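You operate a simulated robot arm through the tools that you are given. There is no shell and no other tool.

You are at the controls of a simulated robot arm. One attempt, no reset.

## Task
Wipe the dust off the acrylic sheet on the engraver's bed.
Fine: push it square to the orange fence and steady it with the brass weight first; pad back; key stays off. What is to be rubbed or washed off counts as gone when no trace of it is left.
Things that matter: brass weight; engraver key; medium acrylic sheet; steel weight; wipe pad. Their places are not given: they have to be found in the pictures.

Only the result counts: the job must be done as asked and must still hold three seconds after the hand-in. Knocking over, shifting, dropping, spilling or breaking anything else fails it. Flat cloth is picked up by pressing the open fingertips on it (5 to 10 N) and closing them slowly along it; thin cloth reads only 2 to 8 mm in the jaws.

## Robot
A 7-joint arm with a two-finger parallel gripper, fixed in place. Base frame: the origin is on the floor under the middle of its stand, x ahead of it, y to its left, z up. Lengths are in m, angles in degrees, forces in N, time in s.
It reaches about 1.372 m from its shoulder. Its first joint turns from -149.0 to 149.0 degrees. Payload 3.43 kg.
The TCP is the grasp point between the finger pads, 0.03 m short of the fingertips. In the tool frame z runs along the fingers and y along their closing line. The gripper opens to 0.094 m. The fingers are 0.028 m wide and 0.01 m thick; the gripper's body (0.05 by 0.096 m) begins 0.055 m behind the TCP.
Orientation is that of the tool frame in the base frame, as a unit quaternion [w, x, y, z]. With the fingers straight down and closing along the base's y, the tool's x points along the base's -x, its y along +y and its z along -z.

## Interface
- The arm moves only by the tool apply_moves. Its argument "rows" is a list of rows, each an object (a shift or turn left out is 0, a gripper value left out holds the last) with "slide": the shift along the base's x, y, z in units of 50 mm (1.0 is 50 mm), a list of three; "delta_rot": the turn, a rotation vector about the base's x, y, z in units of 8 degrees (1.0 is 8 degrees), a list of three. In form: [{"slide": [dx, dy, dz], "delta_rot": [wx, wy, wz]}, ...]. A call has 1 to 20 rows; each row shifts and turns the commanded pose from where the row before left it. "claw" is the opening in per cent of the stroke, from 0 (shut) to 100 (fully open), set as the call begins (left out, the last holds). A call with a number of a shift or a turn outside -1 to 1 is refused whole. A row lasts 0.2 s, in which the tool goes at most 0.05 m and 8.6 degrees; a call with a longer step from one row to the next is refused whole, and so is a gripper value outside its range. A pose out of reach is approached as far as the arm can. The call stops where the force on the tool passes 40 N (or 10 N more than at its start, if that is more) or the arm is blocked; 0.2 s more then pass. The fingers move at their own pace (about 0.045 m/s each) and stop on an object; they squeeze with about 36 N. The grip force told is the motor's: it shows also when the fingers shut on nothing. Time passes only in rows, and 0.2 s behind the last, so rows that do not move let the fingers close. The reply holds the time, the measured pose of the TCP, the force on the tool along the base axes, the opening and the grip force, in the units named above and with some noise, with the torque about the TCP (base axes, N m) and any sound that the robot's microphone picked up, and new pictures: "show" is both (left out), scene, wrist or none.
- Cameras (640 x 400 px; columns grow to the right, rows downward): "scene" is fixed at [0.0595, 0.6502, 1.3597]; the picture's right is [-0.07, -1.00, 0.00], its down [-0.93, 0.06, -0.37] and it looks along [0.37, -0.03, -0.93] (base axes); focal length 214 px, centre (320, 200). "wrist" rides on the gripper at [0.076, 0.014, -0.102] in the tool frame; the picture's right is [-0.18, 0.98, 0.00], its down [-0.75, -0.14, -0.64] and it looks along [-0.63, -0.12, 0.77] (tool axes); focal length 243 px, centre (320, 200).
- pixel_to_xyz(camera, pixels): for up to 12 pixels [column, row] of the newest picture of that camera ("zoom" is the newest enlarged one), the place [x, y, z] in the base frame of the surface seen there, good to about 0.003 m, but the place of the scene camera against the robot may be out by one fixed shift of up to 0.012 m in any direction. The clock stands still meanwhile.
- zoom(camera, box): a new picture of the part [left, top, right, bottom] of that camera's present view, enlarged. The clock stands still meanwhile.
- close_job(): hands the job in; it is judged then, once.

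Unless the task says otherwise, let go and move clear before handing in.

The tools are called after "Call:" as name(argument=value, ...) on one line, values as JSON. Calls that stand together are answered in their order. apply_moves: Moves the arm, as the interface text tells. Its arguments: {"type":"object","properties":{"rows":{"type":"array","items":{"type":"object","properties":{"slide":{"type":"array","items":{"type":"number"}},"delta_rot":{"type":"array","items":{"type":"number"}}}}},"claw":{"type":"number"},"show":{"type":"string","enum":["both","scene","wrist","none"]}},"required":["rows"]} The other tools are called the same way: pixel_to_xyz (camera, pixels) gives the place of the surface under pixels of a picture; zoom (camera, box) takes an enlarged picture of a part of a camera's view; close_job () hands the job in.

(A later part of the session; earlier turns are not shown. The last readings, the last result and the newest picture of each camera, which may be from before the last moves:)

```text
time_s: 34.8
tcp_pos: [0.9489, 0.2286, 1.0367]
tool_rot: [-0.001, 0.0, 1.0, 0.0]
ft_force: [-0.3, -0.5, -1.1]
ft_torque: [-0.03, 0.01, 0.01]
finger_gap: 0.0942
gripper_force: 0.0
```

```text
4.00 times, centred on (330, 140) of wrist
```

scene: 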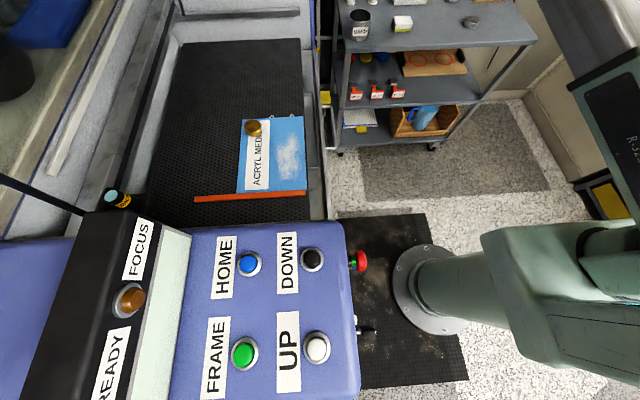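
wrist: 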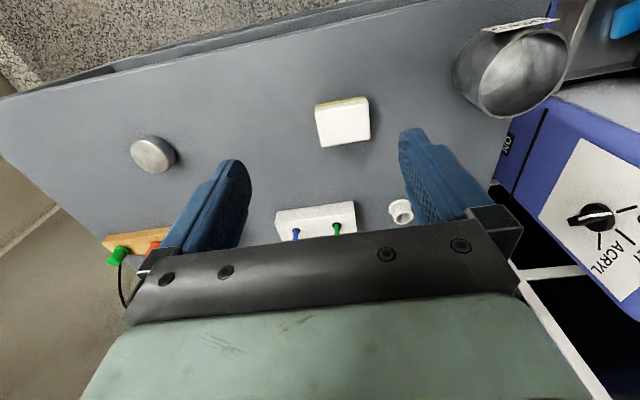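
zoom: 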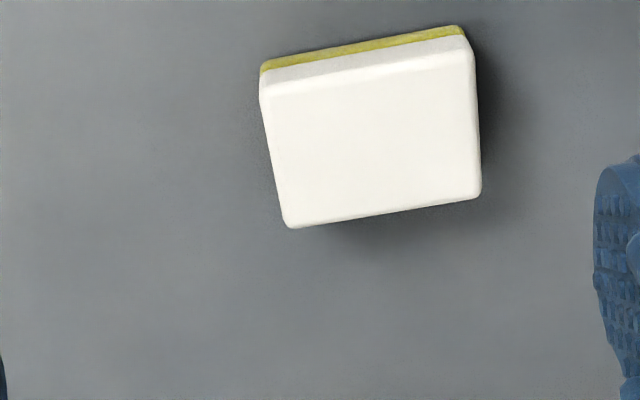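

The pad's top face, zoom corners (262,95), (475,55), (481,190) and (290,228), works out to a centre of (1.0075, 0.249) and about 0.067 × 0.047 m, square to the axes. I'll move over it and go partway down; I'll also zoom on the dark label near (507,147).

Call:
zoom(camera="wrist", box=[460, 90, 640, 300])

Call:
apply_moves(rows=[{"slide": [0.586, 0.2, 0]}, {"slide": [0.586, 0.2, 0]}, {"slide": [0, 0, -0.8]}, {"slide": [0, 0, -0.8]}, {"slide": [0, 0, -0.8]}], claw=100, show="wrist")

```text
1.90 times, centred on (550, 195) of wrist
```

zoom: 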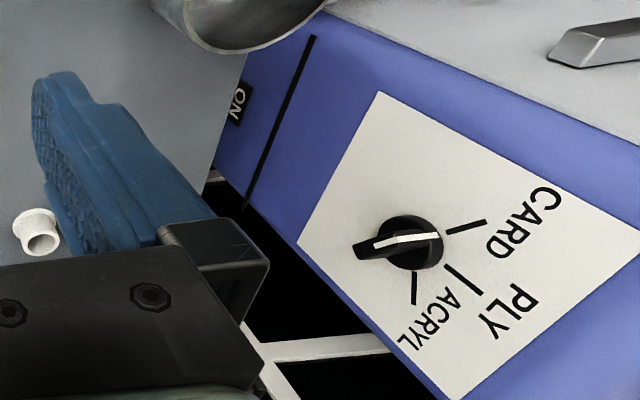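

```text
time_s: 36.0
tcp_pos: [1.0091, 0.2496, 0.9175]
tool_rot: [0.0, 0.0, 1.0, 0.0]
ft_force: [0.2, -0.3, 1.3]
ft_torque: [-0.04, 0.0, -0.02]
finger_gap: 0.094
gripper_force: 0.1
```

wrist: 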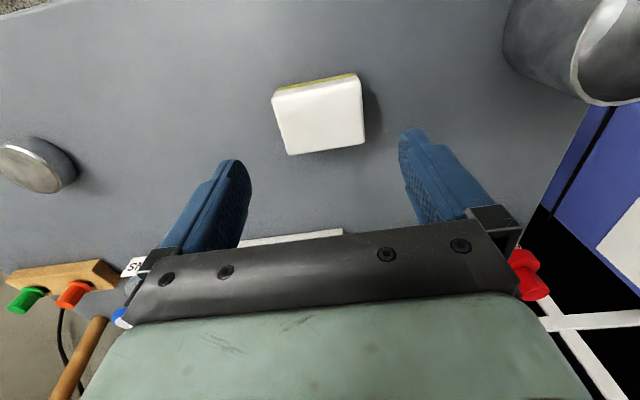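

The "ON" label marks the key panel on the engraver's side, far from my path. The pad is centred at (1.008, 0.250) between the fingers; I'll descend to its white part and close.

Call:
apply_moves(rows=[{"slide": [-0.02, 0.0, -0.6]}, {"slide": [0, 0, -0.5]}, {"slide": [0, 0, -0.3]}, {"slide": [0, 0, -0.1]}], claw=100, show="wrist")

```text
time_s: 37.0
tcp_pos: [1.0074, 0.2501, 0.8436]
tool_rot: [0.0, 0.0, 1.0, 0.0]
ft_force: [-0.6, 0.3, -0.9]
ft_torque: [-0.02, -0.02, 0.01]
finger_gap: 0.0943
gripper_force: 0.0
```

wrist: 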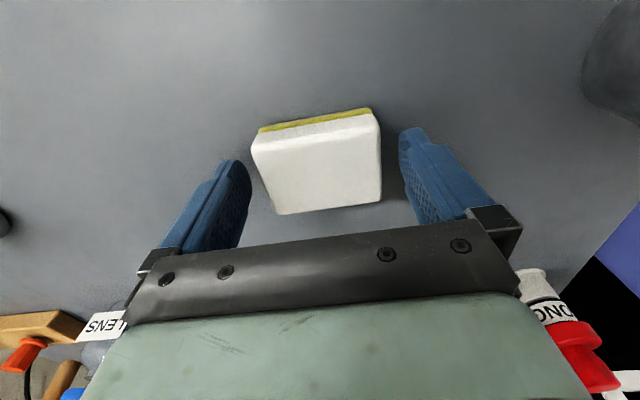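

The pad still works out to y 0.218–0.282, centred on the jaws. Closing on it.

Call:
apply_moves(rows=[{"slide": [0, 0, 0]}, {"slide": [0, 0, 0]}, {"slide": [0, 0, 0]}, {"slide": [0, 0, 0]}], claw=0, show="wrist")

```text
time_s: 38.0
tcp_pos: [1.0074, 0.2505, 0.8424]
tool_rot: [0.0, -0.001, 1.0, 0.0]
ft_force: [0.4, -0.1, -0.1]
ft_torque: [-0.02, 0.02, 0.02]
finger_gap: 0.0689
gripper_force: 36.1
```

wrist: 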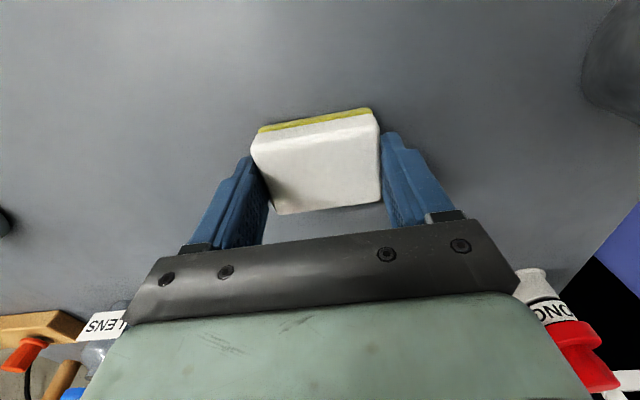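

The pad is held at a gap of 0.0689, at TCP (1.0074, 0.2503, 0.843), which I'll use to put it back. I'll lift and carry it high to above the far end of the dust.

Call:
apply_moves(rows=[{"slide": [0, 0, 0.3]}, {"slide": [0, 0, 0.6]}, {"slide": [0, 0, 0.9]}, {"slide": [0, 0, 0.9]}, {"slide": [0, 0, 0.9]}, {"slide": [0, 0, 0.4]}], show="wrist")

Call:
apply_moves(rows=[{"slide": [-0.616, 0.611, 0]}, {"slide": [-0.616, 0.611, 0]}, {"slide": [-0.616, 0.611, 0]}, {"slide": [-0.616, 0.611, 0]}, {"slide": [-0.616, 0.611, 0]}, {"slide": [-0.616, 0.611, 0]}, {"slide": [-0.616, 0.611, 0]}, {"slide": [-0.616, 0.611, 0]}, {"slide": [-0.616, 0.611, 0]}, {"slide": [-0.616, 0.611, 0]}, {"slide": [-0.616, 0.611, 0]}, {"slide": [-0.616, 0.611, 0]}, {"slide": [-0.616, 0.611, 0]}, {"slide": [-0.616, 0.611, 0]}, {"slide": [-0.616, 0.611, 0]}], show="both")

```text
time_s: 39.4
tcp_pos: [1.0095, 0.2482, 1.0435]
tool_rot: [0.0, 0.0, 1.0, -0.001]
ft_force: [0.6, -0.5, -0.9]
ft_torque: [-0.03, -0.01, 0.03]
finger_gap: 0.0689
gripper_force: 36.2
```

wrist: 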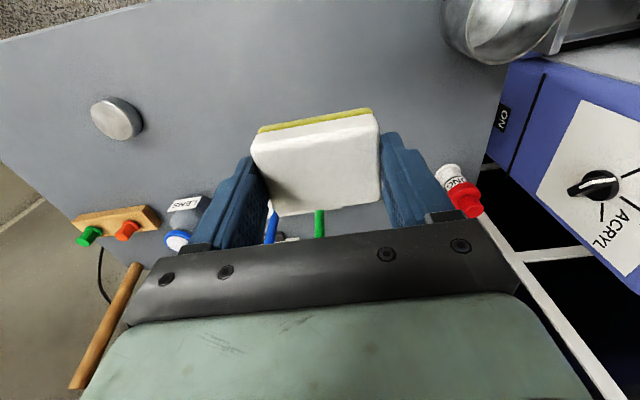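

```text
time_s: 42.6
tcp_pos: [0.5466, 0.7082, 1.0422]
tool_rot: [0.0, 0.0, 1.0, 0.0]
ft_force: [0.1, -0.3, -0.3]
ft_torque: [0.0, 0.01, -0.04]
finger_gap: 0.0689
gripper_force: 36.2
```

scene: 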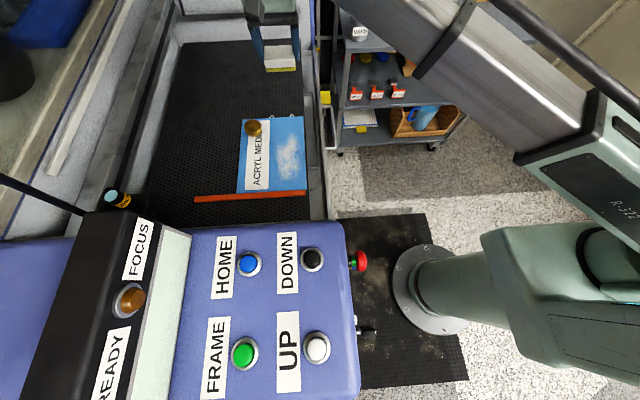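
wrist: 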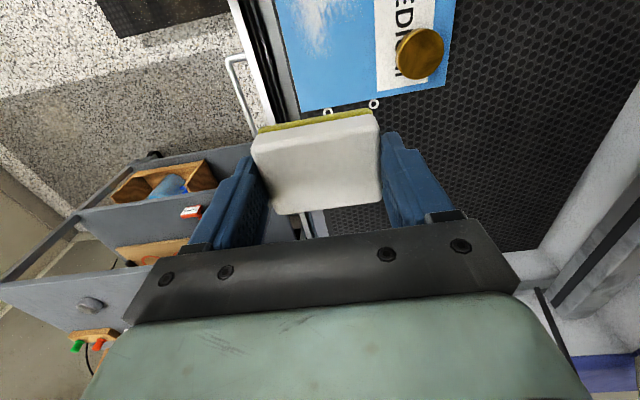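

The pad is now over the far end of the dust, which ends near x 0.535, and the weight is well to the left. I'll lower the pad close to the sheet.

Call:
apply_moves(rows=[{"slide": [0, 0, -0.9]}, {"slide": [0, 0, -0.9]}, {"slide": [0, 0, -0.9]}, {"slide": [0, 0, -0.9]}, {"slide": [0, 0, -0.5]}, {"slide": [0, 0, -0.15]}], show="both")

```text
time_s: 44.0
tcp_pos: [0.5438, 0.7094, 0.8305]
tool_rot: [0.0, -0.001, 1.0, 0.001]
ft_force: [-0.3, -0.2, -0.9]
ft_torque: [0.0, 0.01, 0.0]
finger_gap: 0.069
gripper_force: 35.9
```

scene: 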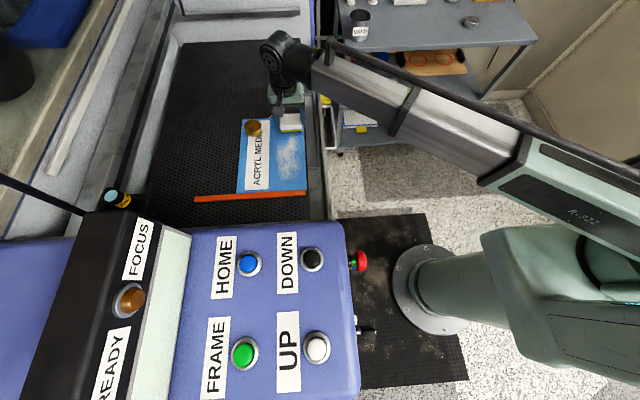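
wrist: 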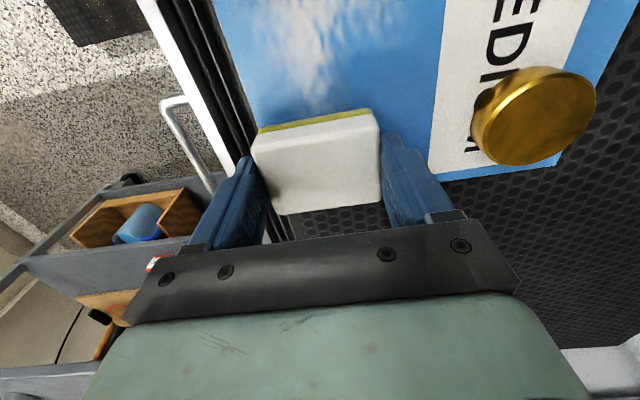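

The pad is a centimetre above the sheet and well clear of the weight. Lowering in small steps to light contact.

Call:
apply_moves(rows=[{"slide": [0, 0, -0.1]}, {"slide": [0, 0, -0.06]}, {"slide": [0, 0, -0.04]}], show="none")

```text
time_s: 44.8
tcp_pos: [0.5444, 0.7106, 0.8202]
tool_rot: [0.0, 0.0, 1.0, 0.0]
ft_force: [-0.7, 0.9, 0.4]
ft_torque: [0.0, 0.01, 0.0]
finger_gap: 0.069
gripper_force: 36.0
```

Call:
apply_moves(rows=[{"slide": [0, 0, -0.02]}, {"slide": [0, 0, -0.01]}], show="none")

```text
time_s: 45.4
tcp_pos: [0.5449, 0.709, 0.8176]
tool_rot: [0.0, -0.001, 1.0, 0.001]
ft_force: [0.4, 0.8, 1.5]
ft_torque: [-0.02, -0.02, 0.01]
finger_gap: 0.069
gripper_force: 36.4
```

The pad has started to touch, at about +1.5 N. I'll press slightly more to reach a light working force.

Call:
apply_moves(rows=[{"slide": [0, 0, -0.02]}, {"slide": [0, 0, 0]}], show="none")

```text
time_s: 46.0
tcp_pos: [0.5455, 0.7084, 0.8182]
tool_rot: [0.001, 0.0, 1.0, 0.001]
ft_force: [3.2, 1.7, 15.5]
ft_torque: [-0.08, -0.08, 0.01]
finger_gap: 0.0687
gripper_force: 35.8
```

That jumped to 15 N, so the pad is stiff. I'll ease up by about 0.6 mm and check.

Call:
apply_moves(rows=[{"slide": [0, 0, 0.013]}, {"slide": [0, 0, 0]}], show="none")

```text
time_s: 46.6
tcp_pos: [0.5458, 0.7087, 0.8182]
tool_rot: [0.0, 0.0, 1.0, 0.0]
ft_force: [3.6, -0.3, 9.1]
ft_torque: [0.03, -0.13, -0.04]
finger_gap: 0.0691
gripper_force: 35.6
```

Now 9 N. I'll ease a touch more and make a short stroke toward the fence to see how the force and the dust respond.

Call:
apply_moves(rows=[{"slide": [0, 0, 0.006]}, {"slide": [-0.3, 0, 0]}, {"slide": [-0.3, 0, 0]}, {"slide": [-0.3, 0, 0]}], show="both")

Call:
zoom(camera="scene", box=[230, 110, 310, 200])

```text
time_s: 47.6
tcp_pos: [0.5008, 0.7083, 0.8177]
tool_rot: [-0.001, -0.001, 1.0, 0.001]
ft_force: [1.8, 0.0, 4.4]
ft_torque: [0.02, -0.12, -0.02]
finger_gap: 0.0689
gripper_force: 36.5
```

scene: 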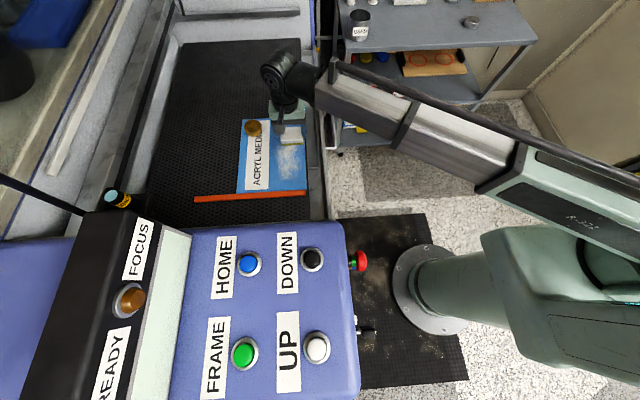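
wrist: 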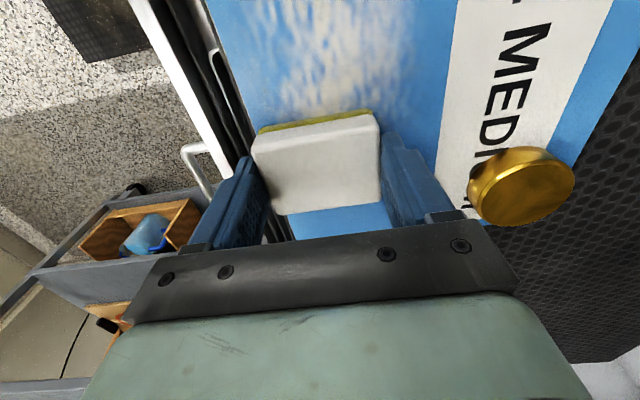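

```text
4.44 times, centred on (270, 155) of scene
```

zoom: 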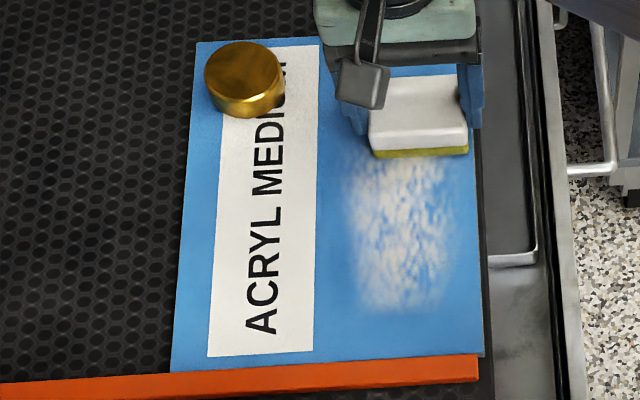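

Contact is about 5 N with 2 N drag, and the area behind the pad looks clean. I'll carry the stroke on toward the fence, stopping before the fence edge.

Call:
apply_moves(rows=[{"slide": [-0.3, 0, 0]}, {"slide": [-0.3, 0, 0]}, {"slide": [-0.3, 0, 0]}, {"slide": [-0.3, 0, 0]}, {"slide": [-0.3, 0, 0]}], show="scene")

Call:
zoom(camera="scene", box=[230, 110, 310, 200])

```text
time_s: 48.8
tcp_pos: [0.4251, 0.7085, 0.8185]
tool_rot: [0.0, 0.0, 1.0, 0.0]
ft_force: [1.1, -0.2, 3.2]
ft_torque: [0.03, -0.07, 0.02]
finger_gap: 0.0688
gripper_force: 35.8
```

scene: 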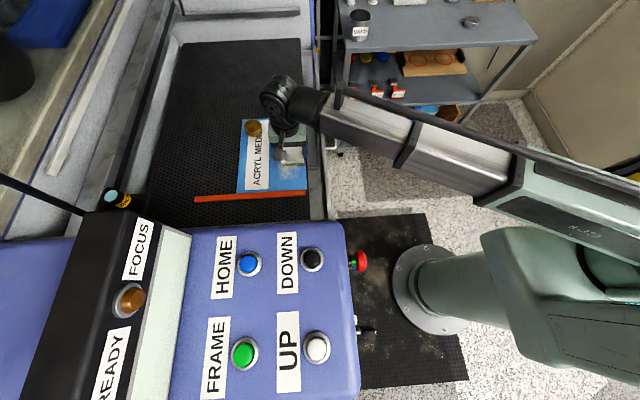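

```text
4.44 times, centred on (270, 155) of scene
```

zoom: 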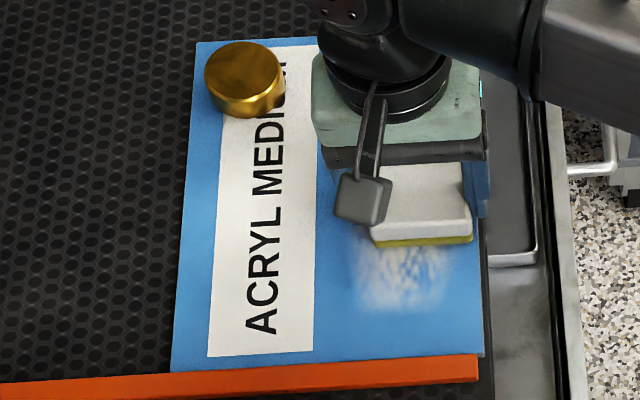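

The stroke is going well, with the sheet still flush against the fence. I'll finish it to x ≈ 0.352 with a hair more pressure.

Call:
apply_moves(rows=[{"slide": [-0.28, 0, -0.004]}, {"slide": [-0.3, 0, 0]}, {"slide": [-0.3, 0, 0]}, {"slide": [-0.3, 0, 0]}, {"slide": [-0.28, 0, 0]}], show="scene")

Call:
zoom(camera="scene", box=[230, 110, 310, 200])

```text
time_s: 50.0
tcp_pos: [0.3528, 0.7084, 0.8186]
tool_rot: [0.0, 0.0, 1.0, 0.0]
ft_force: [1.7, 0.3, 2.2]
ft_torque: [0.0, -0.03, -0.01]
finger_gap: 0.0687
gripper_force: 36.1
```

scene: 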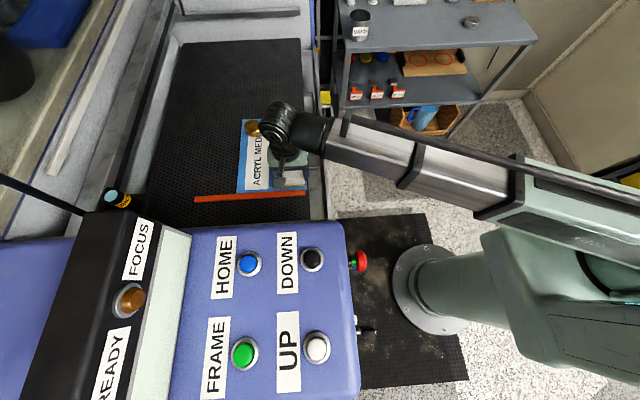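

```text
4.44 times, centred on (270, 155) of scene
```

zoom: 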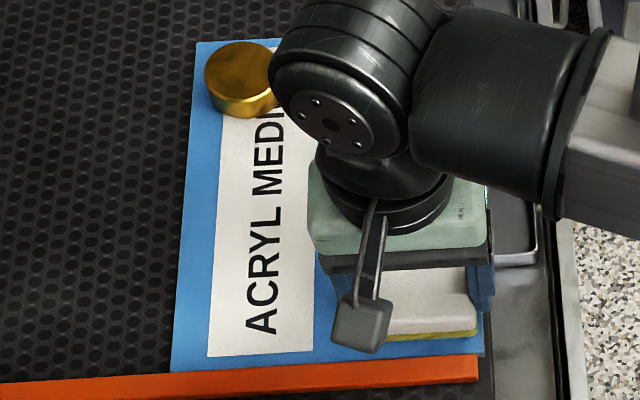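

The first lane is done and the sheet is still against the fence. I'll lift, go back to the far end on a second lane at y ≈ 0.745, and come down again.

Call:
apply_moves(rows=[{"slide": [0, 0, 0.6]}, {"slide": [0.77, 0.146, 0]}, {"slide": [0.77, 0.146, 0]}, {"slide": [0.77, 0.146, 0]}, {"slide": [0.77, 0.146, 0]}, {"slide": [0.77, 0.146, 0]}, {"slide": [0, 0, -0.4]}, {"slide": [0, 0, -0.16]}, {"slide": [0, 0, -0.03]}], show="both")

Call:
zoom(camera="scene", box=[230, 110, 310, 200])

```text
time_s: 52.0
tcp_pos: [0.5457, 0.7449, 0.8186]
tool_rot: [0.001, 0.0, 1.0, 0.0]
ft_force: [0.5, -1.3, -0.5]
ft_torque: [-0.02, -0.03, 0.0]
finger_gap: 0.0686
gripper_force: 36.5
```

scene: 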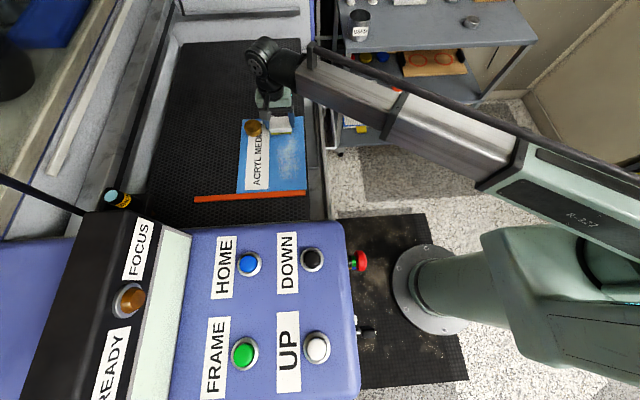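
wrist: 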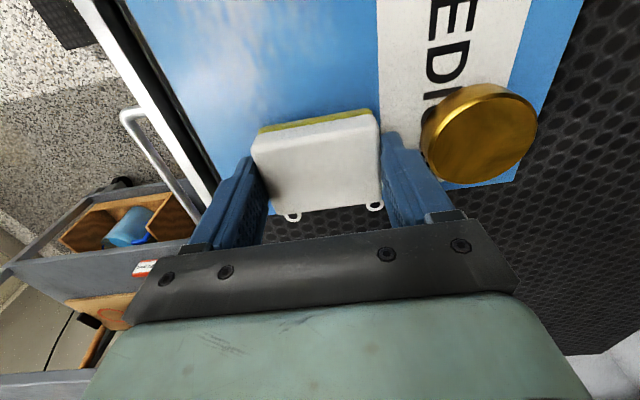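

```text
4.44 times, centred on (270, 155) of scene
```

zoom: 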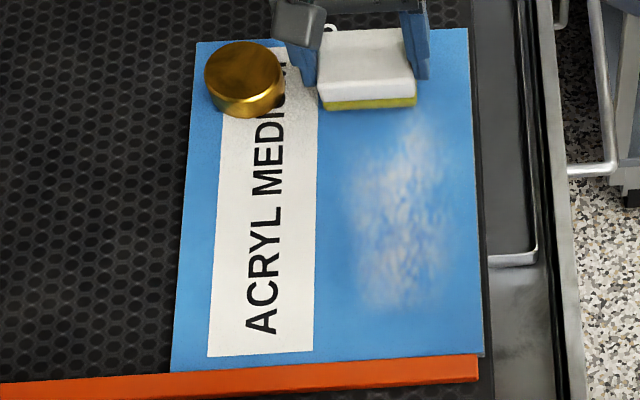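

One pass faded the dust only partly, so it'll take several passes. I'll press a little harder here and check the force before stroking.

Call:
apply_moves(rows=[{"slide": [0, 0, -0.012]}, {"slide": [0, 0, -0.006]}], show="none")

```text
time_s: 52.6
tcp_pos: [0.5461, 0.7451, 0.8181]
tool_rot: [-0.001, -0.001, 1.0, 0.0]
ft_force: [0.4, -0.5, 1.5]
ft_torque: [0.01, 0.02, 0.0]
finger_gap: 0.0691
gripper_force: 35.8
```

Call:
apply_moves(rows=[{"slide": [0, 0, -0.01]}, {"slide": [0, 0, 0]}], show="none")

```text
time_s: 53.2
tcp_pos: [0.5447, 0.7445, 0.8172]
tool_rot: [0.0, 0.0, 1.0, 0.0]
ft_force: [0.7, 0.8, 8.3]
ft_torque: [-0.03, -0.01, -0.02]
finger_gap: 0.0689
gripper_force: 36.1
```

The pad is pressing at 8 N. Stroking lane 2 to the fence end.

Call:
apply_moves(rows=[{"slide": [-0.297, 0, -0.0008]}, {"slide": [-0.297, 0, -0.0008]}, {"slide": [-0.297, 0, -0.0008]}, {"slide": [-0.297, 0, -0.0008]}, {"slide": [-0.297, 0, -0.0008]}, {"slide": [-0.297, 0, -0.0008]}, {"slide": [-0.297, 0, -0.0008]}, {"slide": [-0.297, 0, -0.0008]}, {"slide": [-0.297, 0, -0.0008]}, {"slide": [-0.297, 0, -0.0008]}, {"slide": [-0.297, 0, -0.0008]}, {"slide": [-0.297, 0, -0.0008]}, {"slide": [-0.297, 0, -0.0008]}], show="scene")

Call:
zoom(camera="scene", box=[230, 110, 310, 200])

```text
time_s: 56.0
tcp_pos: [0.3528, 0.7459, 0.8177]
tool_rot: [0.0, 0.0, 1.0, 0.0]
ft_force: [6.5, -0.4, 14.1]
ft_torque: [0.0, -0.2, 0.03]
finger_gap: 0.0688
gripper_force: 36.1
```

scene: 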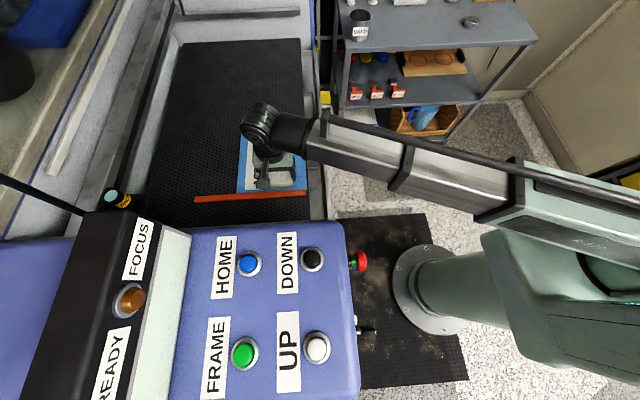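

```text
4.44 times, centred on (270, 155) of scene
```

zoom: 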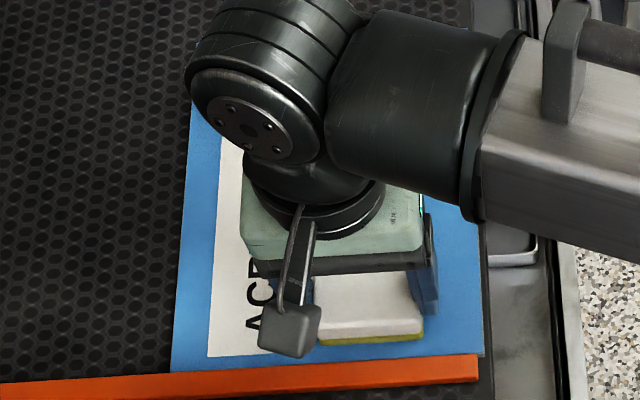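

It ended at 14 N, so no downward ramp is needed. I'll lift and return to the far end at the middle lane (y ≈ 0.727), then look at what dust remains.

Call:
apply_moves(rows=[{"slide": [0, 0, 0.6]}, {"slide": [0.77, -0.072, 0]}, {"slide": [0.77, -0.072, 0]}, {"slide": [0.77, -0.072, 0]}, {"slide": [0.77, -0.072, 0]}, {"slide": [0.77, -0.072, 0]}], show="both")

Call:
zoom(camera="scene", box=[230, 110, 310, 200])

```text
time_s: 57.4
tcp_pos: [0.5458, 0.7278, 0.8473]
tool_rot: [0.0, 0.0, 1.0, 0.001]
ft_force: [0.3, 1.2, -0.6]
ft_torque: [-0.02, 0.03, 0.03]
finger_gap: 0.0691
gripper_force: 36.0
```

scene: 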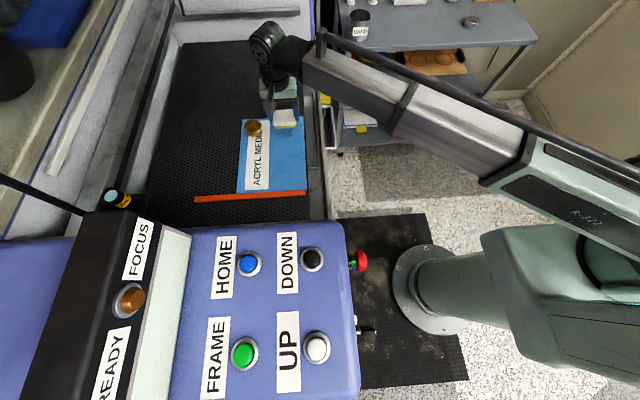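
wrist: 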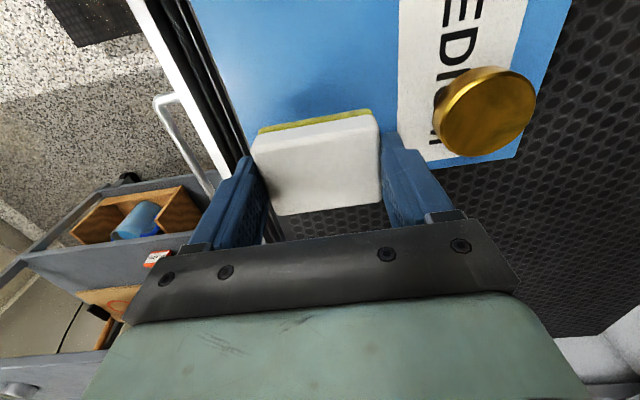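

```text
4.44 times, centred on (270, 155) of scene
```

zoom: 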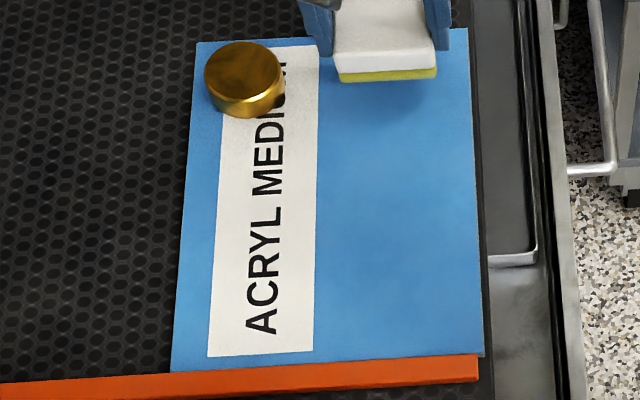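

The dust now looks gone. I'll look closer for faint traces before deciding on more passes.

Call:
zoom(camera="scene", box=[268, 120, 308, 160])

Call:
zoom(camera="scene", box=[268, 155, 308, 195])

Call:
zoom(camera="wrist", box=[190, 0, 430, 150])

```text
10.00 times, centred on (288, 140) of scene
```

zoom: 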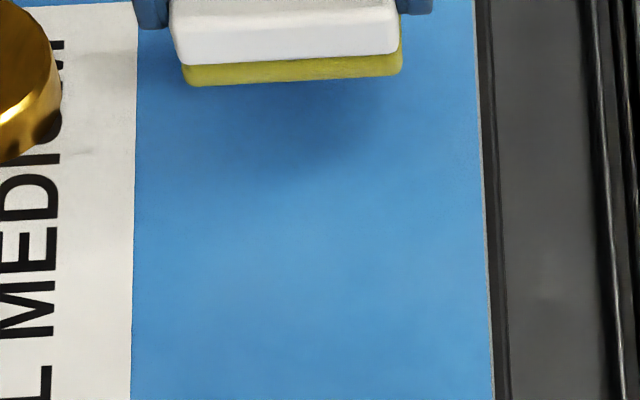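

```text
10.00 times, centred on (288, 175) of scene
```

zoom: 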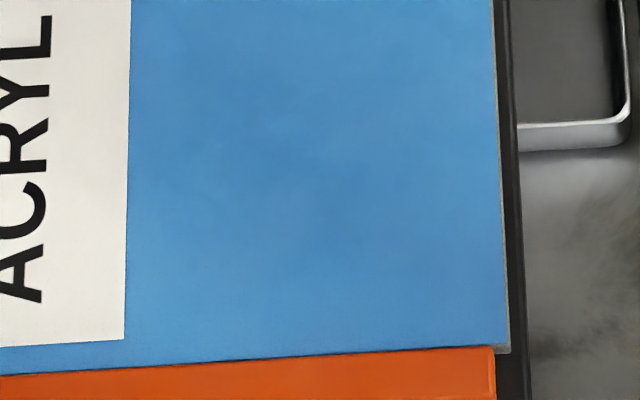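

```text
2.67 times, centred on (310, 75) of wrist
```

zoom: 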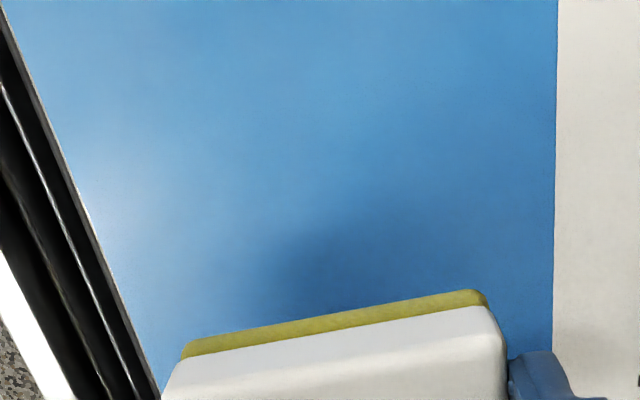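

It looks clean, but there's a faint pale patch at wrist zoom (110,190) near the right edge that could be sheen or residue. I'll make further passes to be safe, starting with the right lane.

Call:
apply_moves(rows=[{"slide": [0.08, -0.44, 0]}, {"slide": [0, 0, -0.4]}, {"slide": [0, 0, -0.16]}, {"slide": [0, 0, -0.02]}, {"slide": [0, 0, -0.01]}], show="none")

```text
time_s: 58.6
tcp_pos: [0.5498, 0.7057, 0.8162]
tool_rot: [0.0, 0.0, 1.0, -0.001]
ft_force: [-0.3, 0.0, 1.0]
ft_torque: [0.02, 0.05, -0.01]
finger_gap: 0.0687
gripper_force: 36.2
```

Call:
apply_moves(rows=[{"slide": [0, 0, -0.01]}, {"slide": [0, 0, 0]}], show="none")

```text
time_s: 59.2
tcp_pos: [0.5483, 0.7064, 0.8181]
tool_rot: [0.0, 0.0, 1.0, 0.0]
ft_force: [0.2, 0.3, 4.3]
ft_torque: [0.04, 0.09, 0.02]
finger_gap: 0.069
gripper_force: 35.3
```

Call:
apply_moves(rows=[{"slide": [-0.1, 0, -0.005]}, {"slide": [-0.3, 0, 0]}, {"slide": [-0.3, 0, 0]}, {"slide": [-0.3, 0, 0]}, {"slide": [-0.3, 0, 0]}, {"slide": [-0.3, 0, 0]}, {"slide": [-0.3, 0, 0]}, {"slide": [-0.3, 0, 0]}, {"slide": [-0.3, 0, 0]}, {"slide": [-0.3, 0, 0]}, {"slide": [-0.3, 0, 0]}, {"slide": [-0.3, 0, 0]}, {"slide": [-0.3, 0, 0]}, {"slide": [-0.3, 0, 0]}, {"slide": [-0.2, 0, 0]}], show="scene")

```text
time_s: 62.4
tcp_pos: [0.3409, 0.7061, 0.8178]
tool_rot: [0.002, 0.0, 1.0, 0.0]
ft_force: [12.4, -0.2, 8.0]
ft_torque: [0.02, -0.33, 0.11]
finger_gap: 0.0688
gripper_force: 35.6
```

scene: 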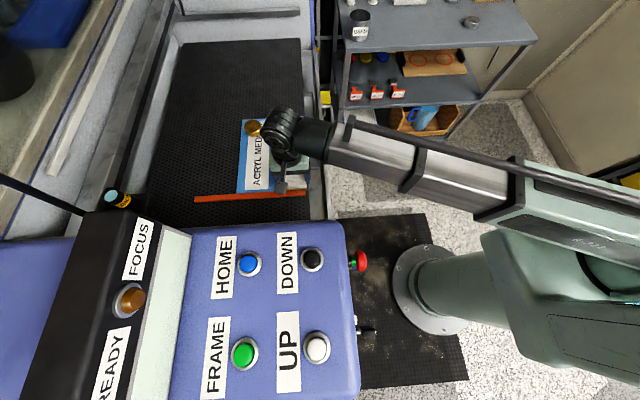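

The stroke ran about 10 mm further than intended, so the pad edge touched the fence (fx 12 N). I'll lift straight up and check that the fence, sheet and weight haven't moved.

Call:
apply_moves(rows=[{"slide": [0, 0, 0.2]}, {"slide": [0, 0, 0.4]}, {"slide": [0.8, 0.1, 0.1]}, {"slide": [0.8, 0.1, 0]}, {"slide": [0.8, 0.1, 0]}, {"slide": [0.8, 0.1, 0]}, {"slide": [0.8, 0.04, 0]}], show="both")

Call:
zoom(camera="scene", box=[220, 160, 320, 220])

Call:
zoom(camera="scene", box=[180, 90, 330, 210])

Call:
zoom(camera="wrist", box=[190, 0, 430, 150])

```text
time_s: 64.0
tcp_pos: [0.5382, 0.7265, 0.8524]
tool_rot: [0.0, 0.0, 1.0, 0.0]
ft_force: [0.0, -0.2, -0.1]
ft_torque: [0.02, 0.02, 0.02]
finger_gap: 0.0687
gripper_force: 35.9
```

scene: 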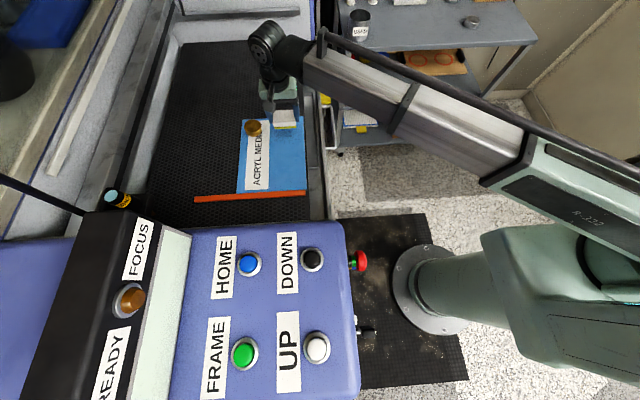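
wrist: 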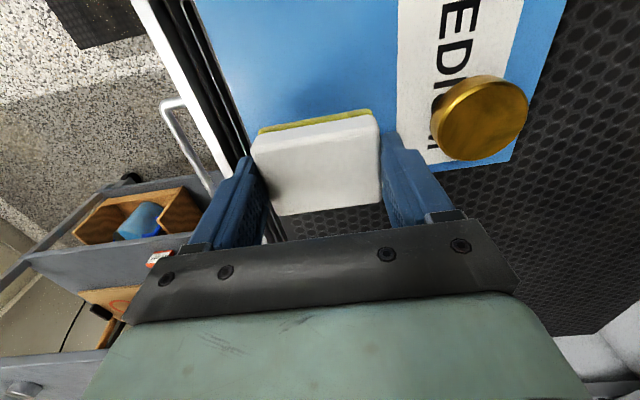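

```text
6.40 times, centred on (270, 190) of scene
```

zoom: 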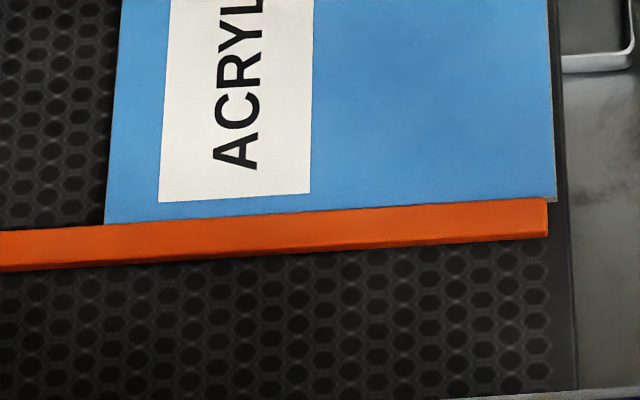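

```text
3.33 times, centred on (255, 150) of scene
```

zoom: 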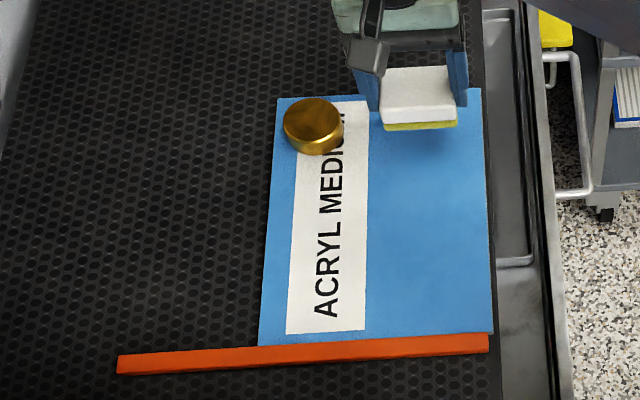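

```text
2.67 times, centred on (310, 75) of wrist
```

zoom: 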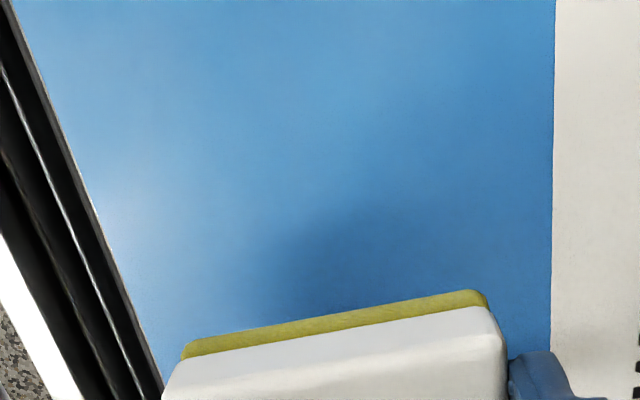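

Fence, sheet and weight are exactly where they were, and the pale patch stays put in the camera view, so it's sheen and not dust. I'll make one more pass on the left lane (y ≈ 0.75) and the middle for certainty.

Call:
apply_moves(rows=[{"slide": [0.1, 0.46, 0]}, {"slide": [0, 0, -0.5]}, {"slide": [0, 0, -0.16]}, {"slide": [0, 0, -0.025]}], show="none")

```text
time_s: 65.0
tcp_pos: [0.5442, 0.7508, 0.8174]
tool_rot: [0.0, 0.001, 1.0, 0.0]
ft_force: [-0.1, 0.0, -0.3]
ft_torque: [0.0, 0.02, -0.03]
finger_gap: 0.069
gripper_force: 36.1
```

Call:
apply_moves(rows=[{"slide": [0, 0, -0.015]}, {"slide": [0, 0, 0]}], show="none")

```text
time_s: 65.6
tcp_pos: [0.5452, 0.7495, 0.8181]
tool_rot: [-0.001, 0.0, 1.0, 0.0]
ft_force: [-0.6, -0.3, 8.2]
ft_torque: [-0.09, 0.12, 0.01]
finger_gap: 0.0691
gripper_force: 35.4
```

Pressing at 8 N. Stroking this lane, ending at x ≈ 0.352.

Call:
apply_moves(rows=[{"slide": [-0.296, 0, 0]}, {"slide": [-0.296, 0, 0]}, {"slide": [-0.296, 0, 0]}, {"slide": [-0.296, 0, 0]}, {"slide": [-0.296, 0, 0]}, {"slide": [-0.296, 0, 0]}, {"slide": [-0.296, 0, 0]}, {"slide": [-0.296, 0, 0]}, {"slide": [-0.296, 0, 0]}, {"slide": [-0.296, 0, 0]}, {"slide": [-0.296, 0, 0]}, {"slide": [-0.296, 0, 0]}, {"slide": [-0.296, 0, 0]}], show="none")

Call:
apply_moves(rows=[{"slide": [0, 0, 0.6]}, {"slide": [0.77, -0.1, 0]}, {"slide": [0.77, -0.1, 0]}, {"slide": [0.77, -0.1, 0]}, {"slide": [0.77, -0.1, 0]}, {"slide": [0.77, -0.1, 0]}, {"slide": [0, 0, -0.4]}, {"slide": [0, 0, -0.16]}, {"slide": [0, 0, -0.025]}], show="none")

```text
time_s: 68.4
tcp_pos: [0.3518, 0.7517, 0.8176]
tool_rot: [0.0, 0.0, 1.0, 0.001]
ft_force: [3.5, -0.2, 7.3]
ft_torque: [-0.01, -0.06, 0.06]
finger_gap: 0.0689
gripper_force: 36.4
```

```text
time_s: 70.4
tcp_pos: [0.5453, 0.7254, 0.8177]
tool_rot: [0.0, 0.0, 1.0, 0.0]
ft_force: [0.6, -0.5, 0.2]
ft_torque: [-0.02, -0.01, 0.0]
finger_gap: 0.0691
gripper_force: 36.0
```

The force stayed near 7–8 N through that lane. Now the middle lane: I'll press to the same depth and stroke once more.

Call:
apply_moves(rows=[{"slide": [0, 0, -0.015]}, {"slide": [-0.296, 0, 0]}, {"slide": [-0.296, 0, 0]}, {"slide": [-0.296, 0, 0]}, {"slide": [-0.296, 0, 0]}, {"slide": [-0.296, 0, 0]}, {"slide": [-0.296, 0, 0]}, {"slide": [-0.296, 0, 0]}, {"slide": [-0.296, 0, 0]}, {"slide": [-0.296, 0, 0]}, {"slide": [-0.296, 0, 0]}, {"slide": [-0.296, 0, 0]}, {"slide": [-0.296, 0, 0]}, {"slide": [-0.296, 0, 0]}], show="none")

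Call:
apply_moves(rows=[{"slide": [0, 0, 0.5]}, {"slide": [0, 0, 0.9]}, {"slide": [0, 0, 0.9]}, {"slide": [0, 0, 0.9]}, {"slide": [0, 0, 0.9]}, {"slide": [0, 0, 0.4]}], show="both")

Call:
zoom(camera="scene", box=[230, 110, 310, 200])

Call:
zoom(camera="wrist", box=[250, 0, 450, 160])

```text
time_s: 73.4
tcp_pos: [0.3527, 0.7253, 0.8176]
tool_rot: [0.001, 0.0, 1.0, -0.001]
ft_force: [3.8, -0.5, 11.9]
ft_torque: [-0.07, -0.12, 0.06]
finger_gap: 0.0688
gripper_force: 36.7
```

```text
time_s: 74.8
tcp_pos: [0.3516, 0.7247, 1.0426]
tool_rot: [0.0, 0.0, 1.0, 0.0]
ft_force: [1.2, -0.8, 0.1]
ft_torque: [0.0, -0.02, -0.04]
finger_gap: 0.0689
gripper_force: 35.8
```

scene: 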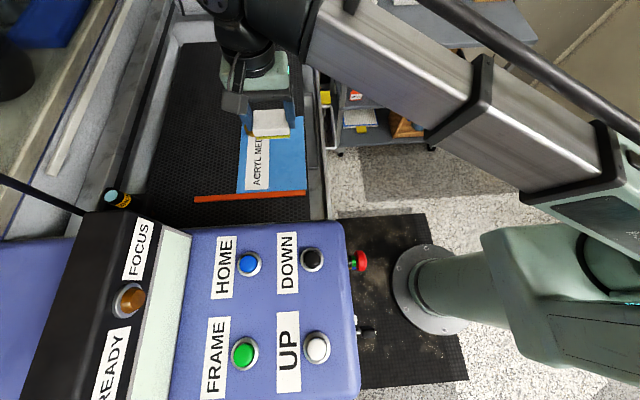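
wrist: 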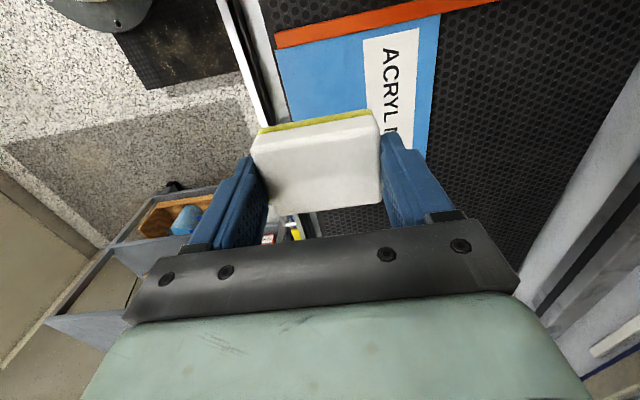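

```text
4.44 times, centred on (270, 155) of scene
```

zoom: 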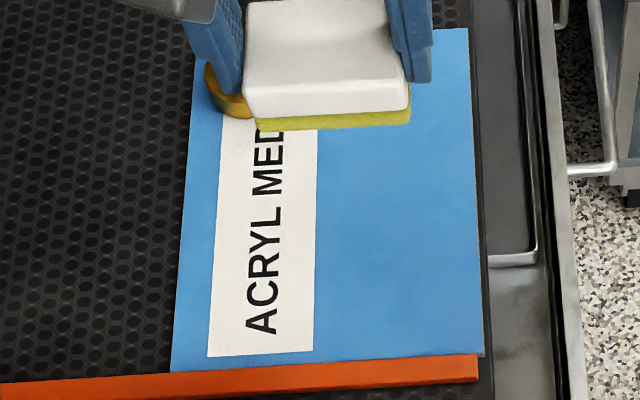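

```text
2.50 times, centred on (350, 80) of wrist
```

zoom: 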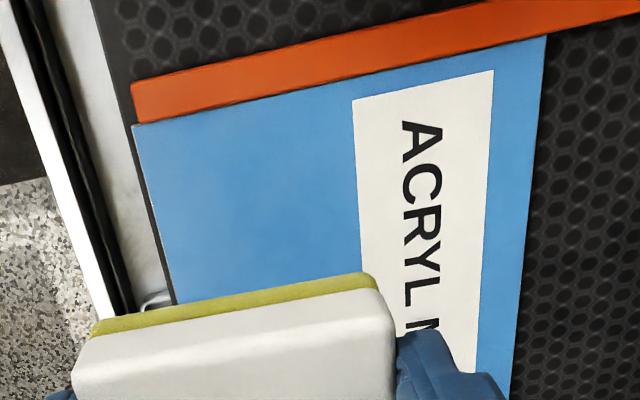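

The near half is clean and flush with the fence. I'll carry the pad back to the shelf and inspect the whole sheet once the arm is out of the way.

Call:
apply_moves(rows=[{"slide": [0.772, -0.558, 0]}, {"slide": [0.772, -0.558, 0]}, {"slide": [0.772, -0.558, 0]}, {"slide": [0.772, -0.558, 0]}, {"slide": [0.772, -0.558, 0]}, {"slide": [0.772, -0.558, 0]}, {"slide": [0.772, -0.558, 0]}, {"slide": [0.772, -0.558, 0]}, {"slide": [0.772, -0.558, 0]}, {"slide": [0.772, -0.558, 0]}, {"slide": [0.772, -0.558, 0]}, {"slide": [0.772, -0.558, 0]}, {"slide": [0.772, -0.558, 0]}, {"slide": [0.772, -0.558, 0]}, {"slide": [0.772, -0.558, 0]}, {"slide": [0.772, -0.558, 0]}, {"slide": [0.772, -0.558, 0]}], show="both")

Call:
zoom(camera="scene", box=[230, 110, 310, 200])

Call:
zoom(camera="scene", box=[264, 112, 308, 156])

Call:
zoom(camera="scene", box=[264, 152, 308, 196])

```text
time_s: 78.4
tcp_pos: [1.0073, 0.2512, 1.041]
tool_rot: [0.0, 0.0, 1.0, -0.001]
ft_force: [-1.4, -0.5, -0.6]
ft_torque: [0.01, -0.02, -0.01]
finger_gap: 0.0689
gripper_force: 35.6
```

scene: 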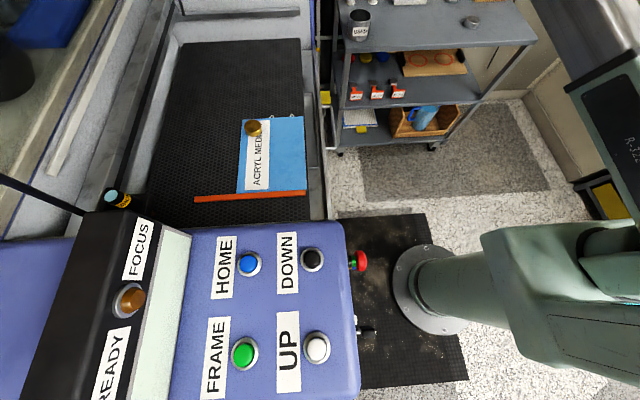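
wrist: 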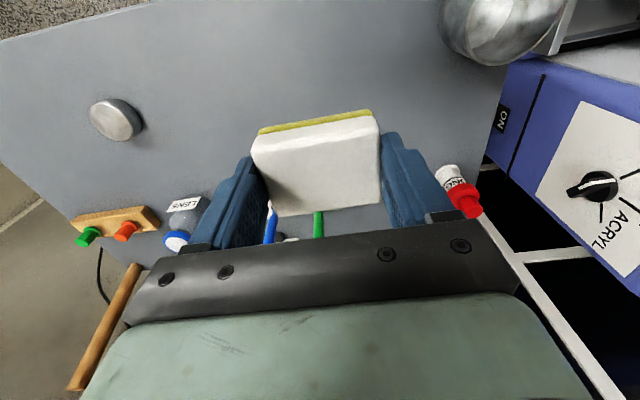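

```text
4.44 times, centred on (270, 155) of scene
```

zoom: 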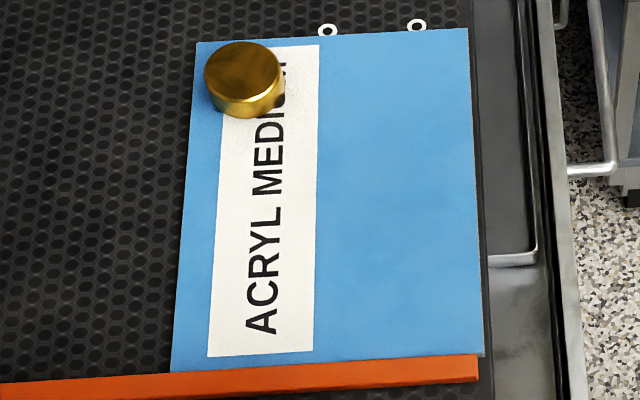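

```text
9.09 times, centred on (286, 134) of scene
```

zoom: 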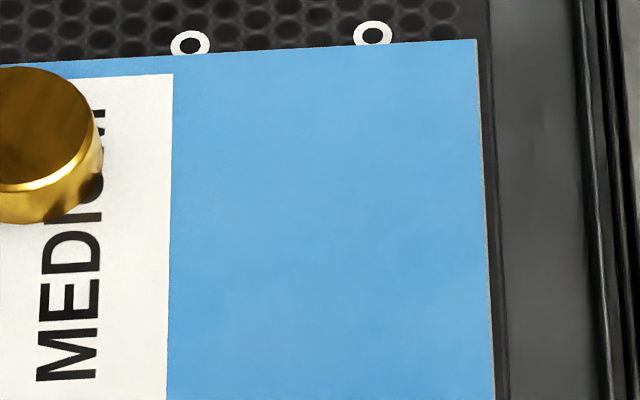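

```text
9.09 times, centred on (286, 174) of scene
```

zoom: 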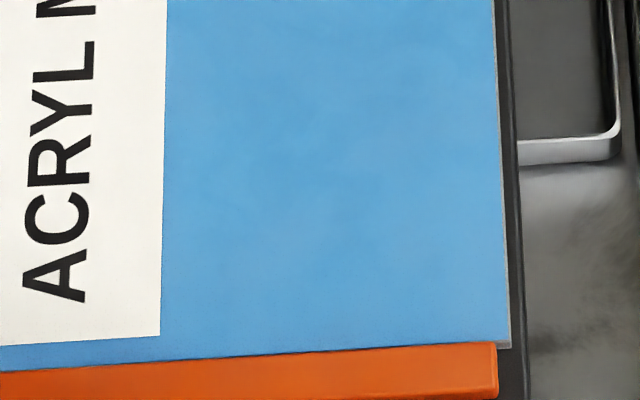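

The sheet is uniformly clean and still flush, and the weight is in place. Now I'll lower the pad to its original spot on the shelf.

Call:
apply_moves(rows=[{"slide": [0, 0, -0.9]}, {"slide": [0, 0, -0.9]}, {"slide": [0, 0, -0.9]}, {"slide": [0, 0, -0.7]}, {"slide": [0, 0, -0.3]}, {"slide": [0, 0, -0.12]}], show="wrist")

```text
time_s: 79.8
tcp_pos: [1.0072, 0.2505, 0.85]
tool_rot: [-0.001, 0.0, 1.0, 0.0]
ft_force: [0.4, -0.2, -1.3]
ft_torque: [0.02, -0.03, -0.04]
finger_gap: 0.0692
gripper_force: 36.0
```

wrist: 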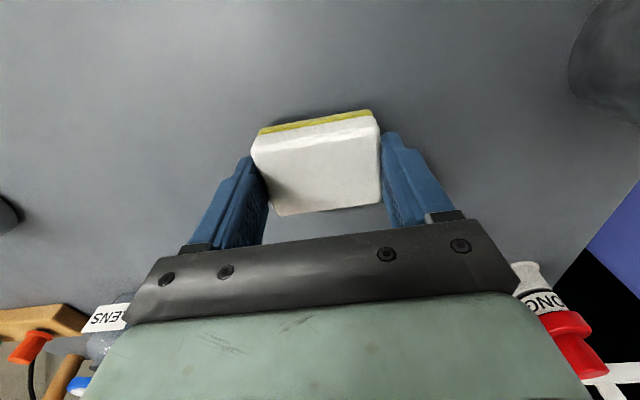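

The pad is about 7 mm above the shelf at its original position. Lowering the last bit gently.

Call:
apply_moves(rows=[{"slide": [0, 0, -0.06]}, {"slide": [0, 0, -0.04]}, {"slide": [0, 0, -0.02]}], show="none")

```text
time_s: 80.6
tcp_pos: [1.0075, 0.2516, 0.845]
tool_rot: [0.0, 0.0, 1.0, 0.0]
ft_force: [0.1, 0.0, -1.0]
ft_torque: [-0.02, 0.02, 0.0]
finger_gap: 0.0691
gripper_force: 35.4
```

Call:
apply_moves(rows=[{"slide": [0, 0, -0.02]}, {"slide": [0, 0, -0.01]}], show="none")

```text
time_s: 81.2
tcp_pos: [1.0083, 0.2511, 0.8443]
tool_rot: [0.0, 0.001, 1.0, 0.0]
ft_force: [-0.4, 0.5, -0.3]
ft_torque: [-0.03, -0.01, -0.02]
finger_gap: 0.0688
gripper_force: 36.3
```

Call:
apply_moves(rows=[{"slide": [0, 0, -0.015]}, {"slide": [0, 0, 0]}], show="none")

```text
time_s: 81.8
tcp_pos: [1.0095, 0.2507, 0.8417]
tool_rot: [0.001, 0.001, 1.0, 0.001]
ft_force: [0.5, 0.9, -0.2]
ft_torque: [-0.02, 0.0, 0.01]
finger_gap: 0.0687
gripper_force: 35.7
```

The reading is nearly zero, so the pad is just touching. Half a millimetre more to confirm contact.

Call:
apply_moves(rows=[{"slide": [0, 0, -0.01]}, {"slide": [0, 0, 0]}], show="none")

```text
time_s: 82.4
tcp_pos: [1.0082, 0.2509, 0.8423]
tool_rot: [0.0, 0.0, 1.0, 0.001]
ft_force: [0.1, -0.4, -1.1]
ft_torque: [0.02, 0.05, 0.03]
finger_gap: 0.0688
gripper_force: 36.2
```

Call:
apply_moves(rows=[{"slide": [0, 0, -0.01]}, {"slide": [0, 0, 0]}], show="none")

```text
time_s: 83.0
tcp_pos: [1.0093, 0.2498, 0.8416]
tool_rot: [0.0, 0.0, 1.0, -0.001]
ft_force: [-0.8, 0.3, 0.1]
ft_torque: [-0.02, 0.02, 0.01]
finger_gap: 0.069
gripper_force: 36.0
```

Call:
apply_moves(rows=[{"slide": [0, 0, -0.01]}, {"slide": [0, 0, 0]}], show="none")

```text
time_s: 83.6
tcp_pos: [1.0079, 0.2508, 0.8423]
tool_rot: [0.0, 0.0, 1.0, 0.0]
ft_force: [0.5, 0.4, 3.0]
ft_torque: [0.04, 0.04, -0.02]
finger_gap: 0.0689
gripper_force: 35.8
```

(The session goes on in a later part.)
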